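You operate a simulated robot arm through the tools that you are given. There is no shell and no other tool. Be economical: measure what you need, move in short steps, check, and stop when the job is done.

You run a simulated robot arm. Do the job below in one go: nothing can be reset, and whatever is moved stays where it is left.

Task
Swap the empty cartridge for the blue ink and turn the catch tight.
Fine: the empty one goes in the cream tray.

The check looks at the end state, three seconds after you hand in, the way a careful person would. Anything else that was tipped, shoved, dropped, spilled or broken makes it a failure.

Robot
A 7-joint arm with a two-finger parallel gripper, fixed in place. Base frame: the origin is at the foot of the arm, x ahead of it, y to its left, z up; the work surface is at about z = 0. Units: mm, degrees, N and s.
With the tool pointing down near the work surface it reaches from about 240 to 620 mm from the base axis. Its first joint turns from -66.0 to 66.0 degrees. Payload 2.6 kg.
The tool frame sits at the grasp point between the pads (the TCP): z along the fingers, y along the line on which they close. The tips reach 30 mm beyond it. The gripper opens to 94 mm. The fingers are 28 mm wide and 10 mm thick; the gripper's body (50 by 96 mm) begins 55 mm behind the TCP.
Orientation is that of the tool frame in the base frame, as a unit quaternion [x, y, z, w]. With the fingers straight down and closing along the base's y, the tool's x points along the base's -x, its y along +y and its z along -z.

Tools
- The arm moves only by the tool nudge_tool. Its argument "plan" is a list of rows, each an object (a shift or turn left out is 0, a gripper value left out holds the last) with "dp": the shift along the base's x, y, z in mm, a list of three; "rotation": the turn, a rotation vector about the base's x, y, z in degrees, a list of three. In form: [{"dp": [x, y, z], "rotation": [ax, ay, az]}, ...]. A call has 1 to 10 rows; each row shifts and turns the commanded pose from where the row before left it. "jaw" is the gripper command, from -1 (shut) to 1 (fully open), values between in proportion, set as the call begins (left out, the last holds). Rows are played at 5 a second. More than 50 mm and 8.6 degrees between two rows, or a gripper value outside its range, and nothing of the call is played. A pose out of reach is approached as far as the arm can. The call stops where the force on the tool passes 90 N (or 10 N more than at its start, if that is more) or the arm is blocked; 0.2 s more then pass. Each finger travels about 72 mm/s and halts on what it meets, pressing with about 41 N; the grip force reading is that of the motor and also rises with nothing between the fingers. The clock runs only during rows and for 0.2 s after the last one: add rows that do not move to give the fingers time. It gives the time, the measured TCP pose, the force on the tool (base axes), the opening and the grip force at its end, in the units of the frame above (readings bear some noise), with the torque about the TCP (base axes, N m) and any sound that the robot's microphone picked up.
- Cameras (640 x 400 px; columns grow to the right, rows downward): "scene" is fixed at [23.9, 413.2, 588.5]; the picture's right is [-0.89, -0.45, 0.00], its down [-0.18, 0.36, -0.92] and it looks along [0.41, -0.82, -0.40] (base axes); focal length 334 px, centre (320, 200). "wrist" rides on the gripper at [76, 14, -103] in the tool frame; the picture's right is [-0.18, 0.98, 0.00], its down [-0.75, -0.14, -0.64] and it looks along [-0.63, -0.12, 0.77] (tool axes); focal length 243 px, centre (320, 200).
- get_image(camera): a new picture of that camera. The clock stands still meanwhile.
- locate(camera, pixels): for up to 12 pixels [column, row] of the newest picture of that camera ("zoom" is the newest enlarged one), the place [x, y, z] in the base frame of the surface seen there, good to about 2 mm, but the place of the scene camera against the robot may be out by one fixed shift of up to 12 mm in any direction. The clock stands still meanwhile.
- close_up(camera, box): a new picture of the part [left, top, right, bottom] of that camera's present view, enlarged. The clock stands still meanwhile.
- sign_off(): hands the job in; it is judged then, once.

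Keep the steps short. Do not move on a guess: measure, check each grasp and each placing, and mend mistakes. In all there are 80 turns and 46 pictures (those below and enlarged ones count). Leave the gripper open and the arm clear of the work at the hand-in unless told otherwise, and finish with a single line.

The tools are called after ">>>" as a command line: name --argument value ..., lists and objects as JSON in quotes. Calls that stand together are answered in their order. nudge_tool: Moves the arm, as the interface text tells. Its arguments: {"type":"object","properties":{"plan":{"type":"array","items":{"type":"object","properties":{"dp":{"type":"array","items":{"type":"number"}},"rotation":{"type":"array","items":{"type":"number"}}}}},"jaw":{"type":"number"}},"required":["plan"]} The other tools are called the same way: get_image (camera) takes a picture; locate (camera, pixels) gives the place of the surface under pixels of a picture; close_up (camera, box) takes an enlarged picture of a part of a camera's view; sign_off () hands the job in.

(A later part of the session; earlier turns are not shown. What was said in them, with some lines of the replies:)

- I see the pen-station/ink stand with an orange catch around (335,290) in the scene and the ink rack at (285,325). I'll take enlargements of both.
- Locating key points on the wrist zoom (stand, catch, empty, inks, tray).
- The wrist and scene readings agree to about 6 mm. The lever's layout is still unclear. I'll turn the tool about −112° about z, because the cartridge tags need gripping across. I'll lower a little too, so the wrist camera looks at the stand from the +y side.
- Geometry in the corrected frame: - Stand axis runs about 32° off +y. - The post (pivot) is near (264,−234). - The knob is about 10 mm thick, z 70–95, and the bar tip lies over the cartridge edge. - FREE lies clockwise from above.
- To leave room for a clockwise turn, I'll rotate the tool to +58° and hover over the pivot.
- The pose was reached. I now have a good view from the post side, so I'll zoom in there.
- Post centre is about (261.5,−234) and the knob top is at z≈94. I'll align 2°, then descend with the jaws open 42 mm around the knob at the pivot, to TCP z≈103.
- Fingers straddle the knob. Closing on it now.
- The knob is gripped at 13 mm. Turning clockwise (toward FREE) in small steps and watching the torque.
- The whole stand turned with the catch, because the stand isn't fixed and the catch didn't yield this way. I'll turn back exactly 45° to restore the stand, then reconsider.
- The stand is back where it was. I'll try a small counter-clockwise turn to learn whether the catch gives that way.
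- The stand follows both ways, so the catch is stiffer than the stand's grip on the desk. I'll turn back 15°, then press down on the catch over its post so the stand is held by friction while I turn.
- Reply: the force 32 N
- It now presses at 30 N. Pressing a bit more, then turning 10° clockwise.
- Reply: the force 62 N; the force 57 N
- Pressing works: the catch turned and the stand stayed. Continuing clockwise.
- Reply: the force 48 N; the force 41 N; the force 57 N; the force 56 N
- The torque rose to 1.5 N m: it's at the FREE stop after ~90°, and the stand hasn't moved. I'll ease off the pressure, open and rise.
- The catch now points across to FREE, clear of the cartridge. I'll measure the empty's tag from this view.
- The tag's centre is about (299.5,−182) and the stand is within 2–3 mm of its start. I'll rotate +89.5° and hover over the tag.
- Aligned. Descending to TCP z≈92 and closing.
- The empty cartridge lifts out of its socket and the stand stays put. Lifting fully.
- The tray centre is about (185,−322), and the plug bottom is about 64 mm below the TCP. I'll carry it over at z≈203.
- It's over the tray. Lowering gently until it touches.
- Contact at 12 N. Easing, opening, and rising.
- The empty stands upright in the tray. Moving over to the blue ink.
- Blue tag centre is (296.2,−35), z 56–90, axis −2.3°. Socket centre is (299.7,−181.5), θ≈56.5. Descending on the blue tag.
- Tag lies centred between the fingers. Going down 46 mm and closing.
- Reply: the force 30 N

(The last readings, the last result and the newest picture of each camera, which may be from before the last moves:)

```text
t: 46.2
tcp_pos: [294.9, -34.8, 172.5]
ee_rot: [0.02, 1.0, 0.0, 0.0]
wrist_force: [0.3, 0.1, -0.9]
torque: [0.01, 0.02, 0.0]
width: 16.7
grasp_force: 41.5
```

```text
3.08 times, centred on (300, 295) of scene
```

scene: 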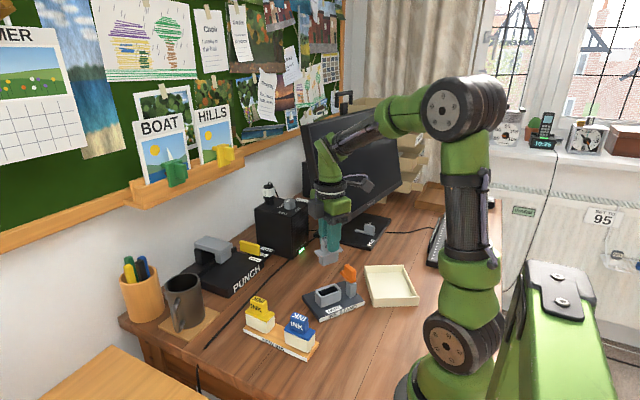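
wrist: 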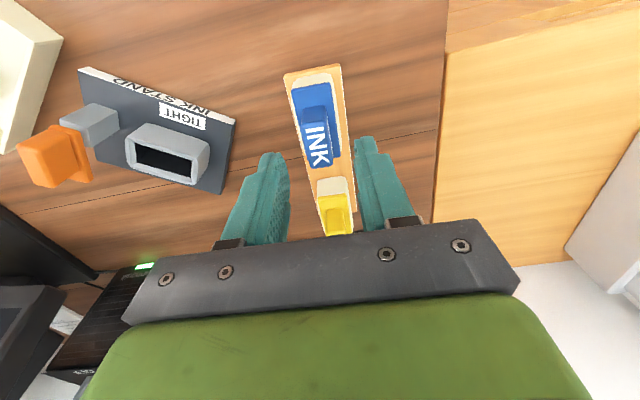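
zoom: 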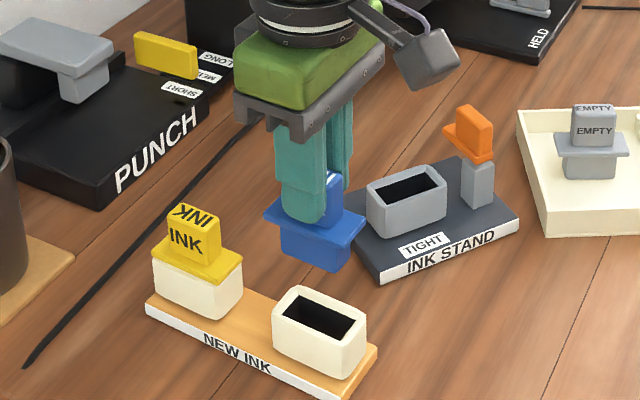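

The blue one is out cleanly and hangs upright, with the rack unmoved. Carrying it over the socket, turning +58.8°.

>>> nudge_tool --plan '[{"dp": [0.4, -14.7, 3], "rotation": [0, 0, 5.88]}, {"dp": [0.4, -14.7, 3], "rotation": [0, 0, 5.88]}, {"dp": [0.4, -14.7, 3], "rotation": [0, 0, 5.88]}, {"dp": [0.4, -14.7, 3], "rotation": [0, 0, 5.88]}, {"dp": [0.4, -14.7, 0], "rotation": [0, 0, 5.88]}, {"dp": [0.4, -14.7, 0], "rotation": [0, 0, 5.88]}, {"dp": [0.4, -14.7, 0], "rotation": [0, 0, 5.88]}, {"dp": [0.4, -14.7, 0], "rotation": [0, 0, 5.88]}, {"dp": [0.4, -14.7, 0], "rotation": [0, 0, 5.88]}, {"dp": [0.4, -14.4, 0], "rotation": [0, 0, 5.88]}]'

>>> nudge_tool --plan '[{"dp": [0, 0, -30]}, {"dp": [0, 0, -20]}, {"dp": [0, 0, -8]}, {}]'

>>> close_up --camera "scene" --box '[280, 230, 380, 310]'

>>> close_up --camera "wrist" --box '[220, 40, 420, 220]'

```text
t: 48.4
tcp_pos: [298.9, -182.4, 184.5]
ee_rot: [-0.474, 0.881, 0.0, 0.0]
wrist_force: [0.2, 0.3, 0.2]
torque: [-0.01, -0.02, 0.01]
width: 16.7
grasp_force: 40.5
```

```text
t: 49.4
tcp_pos: [298.5, -181.2, 124.9]
ee_rot: [-0.473, 0.881, -0.001, 0.0]
wrist_force: [-0.4, -0.3, -1.4]
torque: [0.02, 0.02, 0.01]
width: 16.6
grasp_force: 41.3
```

```text
5.00 times, centred on (330, 270) of scene
```

zoom: 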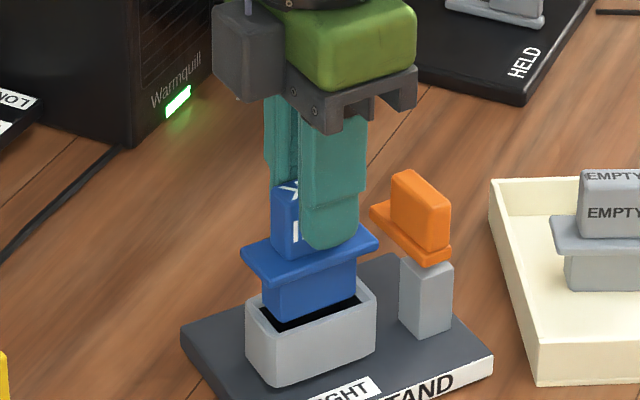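

```text
2.22 times, centred on (320, 130) of wrist
```

zoom: 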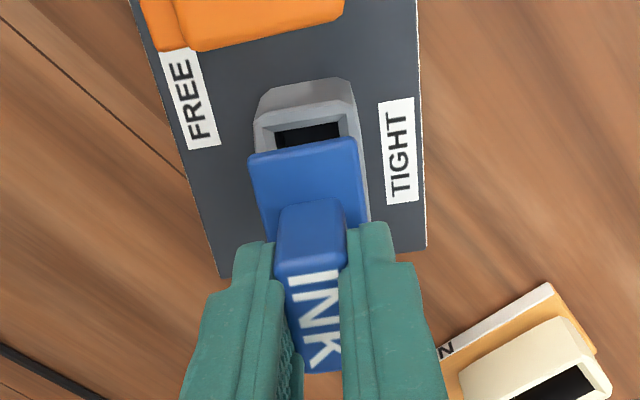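

Plug looks lined up. Lowering gently and watching for rim contact (expected near TCP z≈119).

>>> nudge_tool --plan '[{"dp": [0, 0, -3]}, {"dp": [0, 0, -3]}, {"dp": [0, 0, -3]}, {"dp": [0, 0, -3]}, {}]'

```text
t: 50.6
tcp_pos: [299.9, -183.7, 115.0]
ee_rot: [-0.472, 0.881, -0.001, 0.0]
wrist_force: [-1.8, -4.6, 0.4]
torque: [-0.23, 0.1, -0.04]
width: 17.0
grasp_force: 40.6
```

It has entered the socket with slight side force (−y). Shifting 1 mm that way and continuing down.

>>> nudge_tool --plan '[{"dp": [-0.5, -1, -3]}, {"dp": [0, 0, -4]}, {"dp": [0, 0, -4]}, {}]'

>>> nudge_tool --plan '[{"dp": [0, 0, -3]}, {"dp": [0, 0, -3]}, {"dp": [0, 0, -2]}, {}]'

>>> close_up --camera "scene" --box '[280, 230, 380, 310]'

```text
t: 51.6
tcp_pos: [298.8, -182.3, 102.6]
ee_rot: [-0.473, 0.881, 0.0, 0.0]
wrist_force: [0.0, -1.5, 0.3]
torque: [-0.08, -0.01, -0.01]
width: 16.4
grasp_force: 41.3
```

```text
t: 52.6
tcp_pos: [300.2, -184.4, 95.4]
ee_rot: [-0.472, 0.881, -0.001, 0.001]
wrist_force: [-9.7, 5.7, 27.9]
torque: [0.55, 0.07, 0.16]
width: 16.9
grasp_force: 41.1
```

```text
5.00 times, centred on (330, 270) of scene
```

zoom: 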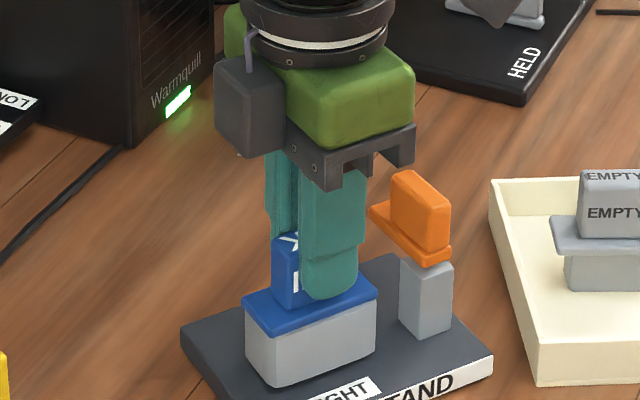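

Cap sits on the rim with 28 N of pressure: it's seated. Easing off, opening, and rising.

>>> nudge_tool --plan '[{"dp": [0, 0, 2]}, {}]'

>>> nudge_tool --plan '[{}, {}, {}]' --jaw -0.1

>>> nudge_tool --plan '[{"dp": [0, 0, 10]}, {"dp": [0, 0, 20]}, {"dp": [0, 0, 40]}, {"dp": [0, 0, 30]}]'

>>> close_up --camera "wrist" --box '[220, 20, 420, 200]'

```text
t: 53.2
tcp_pos: [298.9, -183.0, 96.6]
ee_rot: [-0.473, 0.881, 0.0, 0.0]
wrist_force: [0.2, -1.0, -0.7]
torque: [-0.01, 0.0, 0.01]
width: 16.8
grasp_force: 41.0
```

```text
t: 54.0
tcp_pos: [299.5, -183.8, 96.5]
ee_rot: [-0.473, 0.881, 0.0, 0.0]
wrist_force: [-0.9, -0.8, 0.8]
torque: [0.02, -0.02, 0.0]
width: 42.4
grasp_force: 0.0
```

```text
t: 55.0
tcp_pos: [298.7, -182.6, 197.6]
ee_rot: [-0.474, 0.88, 0.0, 0.0]
wrist_force: [-0.2, 0.4, -0.4]
torque: [-0.01, -0.01, 0.02]
width: 42.1
grasp_force: 0.0
```

```text
2.22 times, centred on (320, 110) of wrist
```

zoom: 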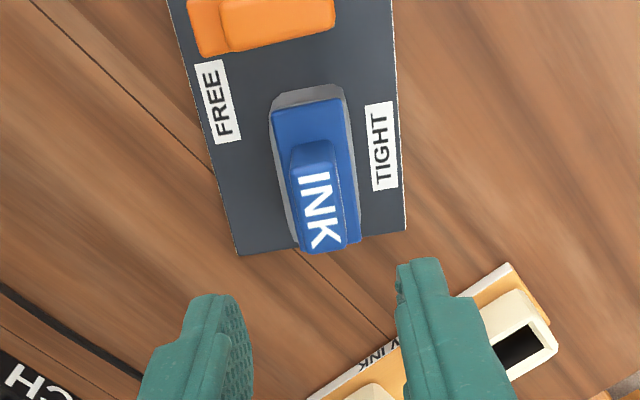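

>>> locate --camera "zoom" --pixels '[[282, 115], [336, 105], [290, 220], [355, 232], [300, 165], [328, 160], [313, 150], [225, 20], [328, 8], [232, 45], [330, 28]]'

```text
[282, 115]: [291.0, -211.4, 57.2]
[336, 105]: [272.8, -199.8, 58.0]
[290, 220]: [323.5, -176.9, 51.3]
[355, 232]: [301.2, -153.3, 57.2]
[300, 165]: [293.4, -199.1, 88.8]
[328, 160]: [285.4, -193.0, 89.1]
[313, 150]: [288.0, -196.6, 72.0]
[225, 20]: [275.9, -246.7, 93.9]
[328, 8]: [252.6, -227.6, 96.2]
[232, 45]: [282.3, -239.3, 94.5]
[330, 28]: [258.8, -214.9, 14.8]
```

The blue cap sits level at z≈57–58, like the empty did. Going back to the catch at the same pose I released it in (θ −32.5°, opening 28 mm).

>>> nudge_tool --plan '[{"dp": [-4, -6, 0], "rotation": [0, 0, -8.5]}, {"dp": [-4, -6, 0], "rotation": [0, 0, -8.5]}, {"dp": [-4, -6, 0], "rotation": [0, 0, -8.5]}, {"dp": [-4, -6, 0], "rotation": [0, 0, -8.5]}, {"dp": [-4, -6, 0], "rotation": [0, 0, -8.5]}, {"dp": [-4, -6, 0], "rotation": [0, 0, -8.5]}, {"dp": [-4, -6, 0], "rotation": [0, 0, -8.5]}, {"dp": [-4, -5, 0], "rotation": [0, 0, -8.5]}, {"dp": [-3, -4, 0], "rotation": [0, 0, -8.5]}, {"dp": [-2, 0, 0], "rotation": [0, 0, -8.5]}]' --jaw -0.4

>>> nudge_tool --plan '[{"dp": [0, 0, -20], "rotation": [0, 0, -4]}, {"dp": [0, 0, -20]}, {"dp": [0, 0, -15]}, {}]'

>>> get_image --camera "wrist"

```text
t: 57.2
tcp_pos: [262.2, -234.3, 196.3]
ee_rot: [0.248, 0.969, 0.0, 0.0]
wrist_force: [-0.8, -0.1, 0.1]
torque: [0.05, 0.0, -0.04]
width: 27.9
grasp_force: 0.0
```

```text
t: 58.2
tcp_pos: [262.3, -234.2, 141.0]
ee_rot: [0.28, 0.96, 0.0, 0.0]
wrist_force: [0.1, 0.7, -0.2]
torque: [0.05, 0.03, 0.02]
width: 28.5
grasp_force: 0.0
```

```text
6 pictures are left
```

wrist: 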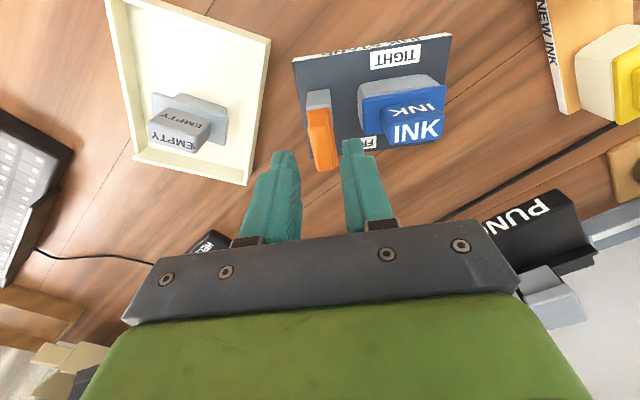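

Aligned with the knob. Descending to z≈102.5 and gripping.

>>> nudge_tool --plan '[{"dp": [0, 0, -18]}, {"dp": [0, 0, -12]}, {"dp": [0, 0, -8.5]}, {}]'

>>> nudge_tool --plan '[{}, {}, {}]' --jaw -1

>>> nudge_tool --plan '[{"dp": [0, 0, -1.5]}, {"dp": [0, 0, -1.5]}, {"dp": [0, 0, -1.2]}, {"dp": [0, 0, -1.2]}, {}]'

```text
t: 59.2
tcp_pos: [261.6, -234.0, 103.6]
ee_rot: [0.28, 0.96, 0.0, 0.001]
wrist_force: [-0.9, 0.1, -0.1]
torque: [-0.01, 0.0, -0.02]
width: 28.1
grasp_force: 0.2
```

```text
t: 60.0
tcp_pos: [262.0, -234.0, 102.8]
ee_rot: [0.28, 0.96, 0.0, 0.0]
wrist_force: [3.0, 3.0, -1.0]
torque: [0.02, 0.0, 0.01]
width: 13.2
grasp_force: 40.8
```

```text
t: 61.2
tcp_pos: [263.0, -235.5, 98.6]
ee_rot: [0.28, 0.96, -0.001, 0.003]
wrist_force: [-6.5, 10.5, 54.0]
torque: [0.58, 0.69, -0.02]
width: 13.4
grasp_force: 40.5
```

Pressing at 54 N. Turning counter-clockwise in steps.

>>> nudge_tool --plan '[{"rotation": [0, 0, 5]}, {"rotation": [0, 0, 5]}, {"rotation": [0, 0, 5]}, {"rotation": [0, 0, 5]}]'

>>> close_up --camera "scene" --box '[280, 220, 400, 310]'

```text
t: 62.2
tcp_pos: [262.2, -234.1, 99.6]
ee_rot: [0.109, 0.994, 0.0, 0.003]
wrist_force: [-0.3, 18.8, 48.9]
torque: [0.19, -0.33, -0.08]
width: 13.4
grasp_force: 40.7
```

```text
4.44 times, centred on (340, 265) of scene
```

zoom: 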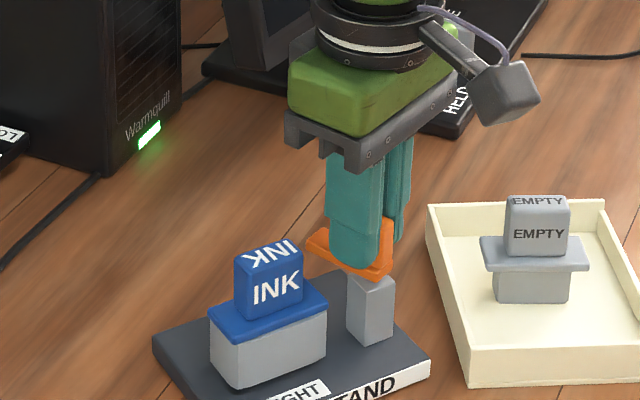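

Catch turns and stand holds. Continuing.

>>> nudge_tool --plan '[{"rotation": [0, 0, 5]}, {"rotation": [0, 0, 5]}, {"rotation": [0, 0, 5]}, {"rotation": [0, 0, 5], "dp": [0, 0, -0.4]}]'

>>> nudge_tool --plan '[{"rotation": [0, 0, 5], "dp": [0, 0, -0.4]}, {"rotation": [0, 0, 5]}, {"rotation": [0, 0, 5]}, {"rotation": [0, 0, 5]}, {"rotation": [0, 0, 5]}]'

>>> nudge_tool --plan '[{"rotation": [0, 0, 5]}, {"rotation": [0, 0, 5]}, {"rotation": [0, 0, 5]}, {"rotation": [0, 0, 5]}]'

```text
t: 63.2
tcp_pos: [263.6, -233.4, 99.8]
ee_rot: [-0.064, 0.998, 0.001, 0.002]
wrist_force: [-6.0, 27.5, 58.3]
torque: [0.54, -0.78, -0.14]
width: 13.1
grasp_force: 40.8
```

```text
t: 64.4
tcp_pos: [260.3, -232.3, 100.0]
ee_rot: [-0.276, 0.961, 0.003, 0.001]
wrist_force: [-14.1, 37.5, 70.3]
torque: [0.66, 0.3, -0.21]
width: 13.4
grasp_force: 41.2
```

```text
t: 65.1
tcp_pos: [260.2, -229.8, 100.2]
ee_rot: [-0.369, 0.93, 0.005, 0.001]
wrist_force: [-2.7, 5.3, 8.8]
torque: [-0.3, 0.39, -0.03]
width: 13.6
grasp_force: 41.0
stopped in row 3: the force on the tool passed its limit at 91 N (the readings are from after the stop); the commanded pose is now the measured one
```

The call stopped at the force limit because side force built up, and the pressure is now relaxed. Checking the stand.

>>> close_up --camera "scene" --box '[280, 220, 400, 310]'

```text
4.44 times, centred on (340, 265) of scene
```

zoom: 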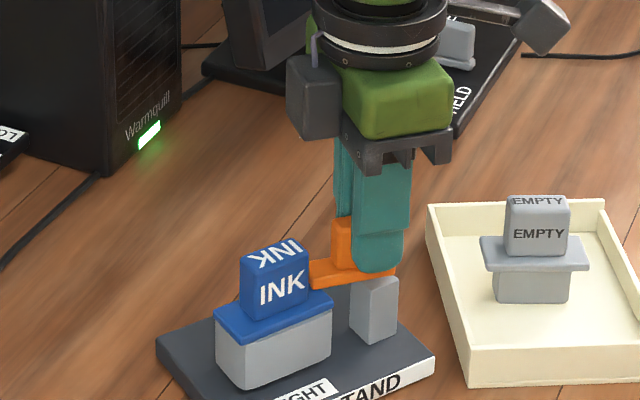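

The lever is nearly home, but the stand slid about 3 mm toward +y. I'll take the pressure off, draw the stand back that much with the held knob, press again and finish the turn.

>>> nudge_tool --plan '[{"dp": [0, 0, 1.2]}, {"dp": [0.9, -2, 0]}, {"dp": [0.7, -1.8, 0]}, {}]'

>>> nudge_tool --plan '[{"dp": [0, 0, -1.5]}, {"dp": [0, 0, -1.5]}, {"dp": [0, 0, -1]}, {}]'

```text
t: 66.1
tcp_pos: [262.2, -235.3, 100.0]
ee_rot: [-0.368, 0.93, 0.004, 0.0]
wrist_force: [-0.4, 0.4, -1.1]
torque: [-0.18, 0.23, -0.03]
width: 13.6
grasp_force: 41.5
```

```text
t: 67.1
tcp_pos: [262.7, -235.9, 100.1]
ee_rot: [-0.365, 0.931, 0.004, 0.002]
wrist_force: [-26.3, 17.4, 73.9]
torque: [0.07, 0.9, -0.17]
width: 13.4
grasp_force: 40.8
```

>>> nudge_tool --plan '[{"dp": [0, 0, 1]}, {"rotation": [0, 0, 4]}, {"rotation": [0, 0, 4]}]'

>>> nudge_tool --plan '[{"rotation": [0, 0, 3]}, {"rotation": [0, 0, 3]}]'

```text
t: 67.9
tcp_pos: [262.5, -234.8, 99.9]
ee_rot: [-0.432, 0.902, 0.005, 0.001]
wrist_force: [-23.7, 12.2, 63.1]
torque: [0.77, 0.06, -0.14]
width: 13.6
grasp_force: 41.3
```

```text
t: 68.5
tcp_pos: [260.8, -235.2, 99.6]
ee_rot: [-0.478, 0.878, 0.005, 0.001]
wrist_force: [-27.1, 14.7, 63.4]
torque: [0.07, 0.54, -0.15]
width: 13.4
grasp_force: 41.5
```

At 57° (about the starting angle), torque is still low. Continuing gently to find the tight stop.

>>> nudge_tool --plan '[{"rotation": [0, 0, 3]}, {"rotation": [0, 0, 3]}]'

```text
t: 69.1
tcp_pos: [261.0, -234.8, 98.8]
ee_rot: [-0.521, 0.853, 0.006, 0.0]
wrist_force: [-22.7, 14.7, 60.5]
torque: [0.37, 0.4, -1.82]
width: 15.4
grasp_force: 40.6
```

Torque jumped to −1.8 N m: that's the tight stop. Relaxing the twist slightly, then the pressure, then opening.

>>> nudge_tool --plan '[{"rotation": [0, 0, -2]}, {}]'

```text
t: 69.7
tcp_pos: [262.5, -234.7, 100.1]
ee_rot: [-0.508, 0.861, 0.005, 0.0]
wrist_force: [-23.9, 17.2, 62.5]
torque: [-0.6, 1.07, -0.42]
width: 14.5
grasp_force: 40.9
```

>>> nudge_tool --plan '[{"dp": [0, 0, 1], "rotation": [0, 0, -0.5]}, {"dp": [0, 0, 1]}, {"dp": [0, 0, 1]}, {}]'

>>> nudge_tool --plan '[{}, {}, {}]' --jaw -0.4

>>> nudge_tool --plan '[{"dp": [0, 0, 15]}, {"dp": [0, 0, 25]}, {"dp": [0, 0, 30]}, {"dp": [0, 0, 30]}]'

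>>> close_up --camera "wrist" --box '[262, 50, 374, 190]'

>>> close_up --camera "scene" --box '[230, 240, 430, 365]'

```text
t: 70.7
tcp_pos: [262.4, -235.5, 99.7]
ee_rot: [-0.507, 0.862, 0.003, 0.001]
wrist_force: [-0.1, -2.7, 1.9]
torque: [0.42, -0.48, -0.41]
width: 13.6
grasp_force: 40.6
```

```text
t: 71.5
tcp_pos: [263.6, -235.6, 101.2]
ee_rot: [-0.506, 0.863, 0.005, -0.001]
wrist_force: [-1.1, 0.0, 0.8]
torque: [0.02, 0.01, 0.0]
width: 28.2
grasp_force: 0.1
```

```text
t: 72.5
tcp_pos: [262.4, -233.3, 201.7]
ee_rot: [-0.505, 0.863, 0.005, 0.0]
wrist_force: [0.0, -0.2, -0.1]
torque: [-0.02, -0.03, 0.0]
width: 28.0
grasp_force: 0.2
```

```text
2.86 times, centred on (318, 120) of wrist
```

zoom: 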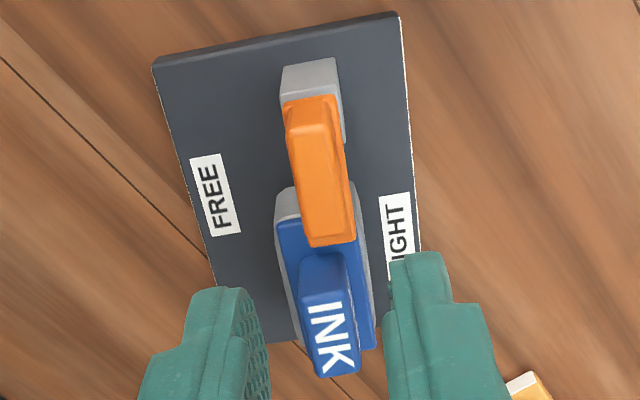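

```text
3.20 times, centred on (330, 302) of scene
```

zoom: 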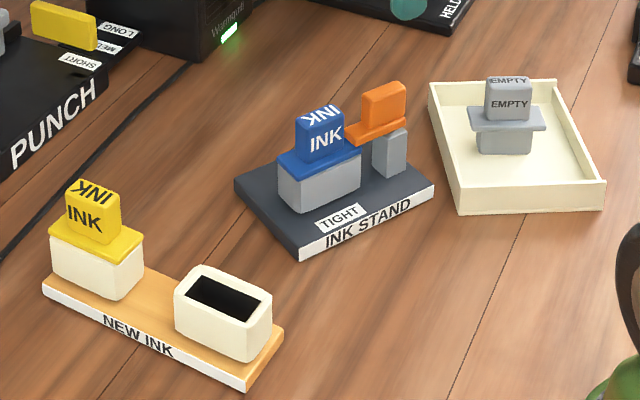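

The blue cartridge is seated under the catch, which is back against its tight stop. The empty is upright in the tray, and the yellow ink and rack are unmoved. The stand is within about 3 mm of its start. Raising and opening fully.

>>> nudge_tool --plan '[{"dp": [0, 0, 40]}, {"dp": [0, 0, 40]}, {"dp": [0, 0, 30]}, {}]' --jaw 1

>>> sign_off

```text
t: 73.5
tcp_pos: [262.3, -233.4, 311.3]
ee_rot: [-0.505, 0.863, 0.006, -0.001]
wrist_force: [0.4, 0.5, 0.6]
torque: [0.02, 0.03, -0.02]
width: 93.9
grasp_force: 0.1
```

```text
The job is handed in.
```

The blue ink is in the stand with the catch turned to its tight stop, and the empty is upright in the cream tray; the stand, which slides freely, ended about 3 mm and 3° off its starting place.
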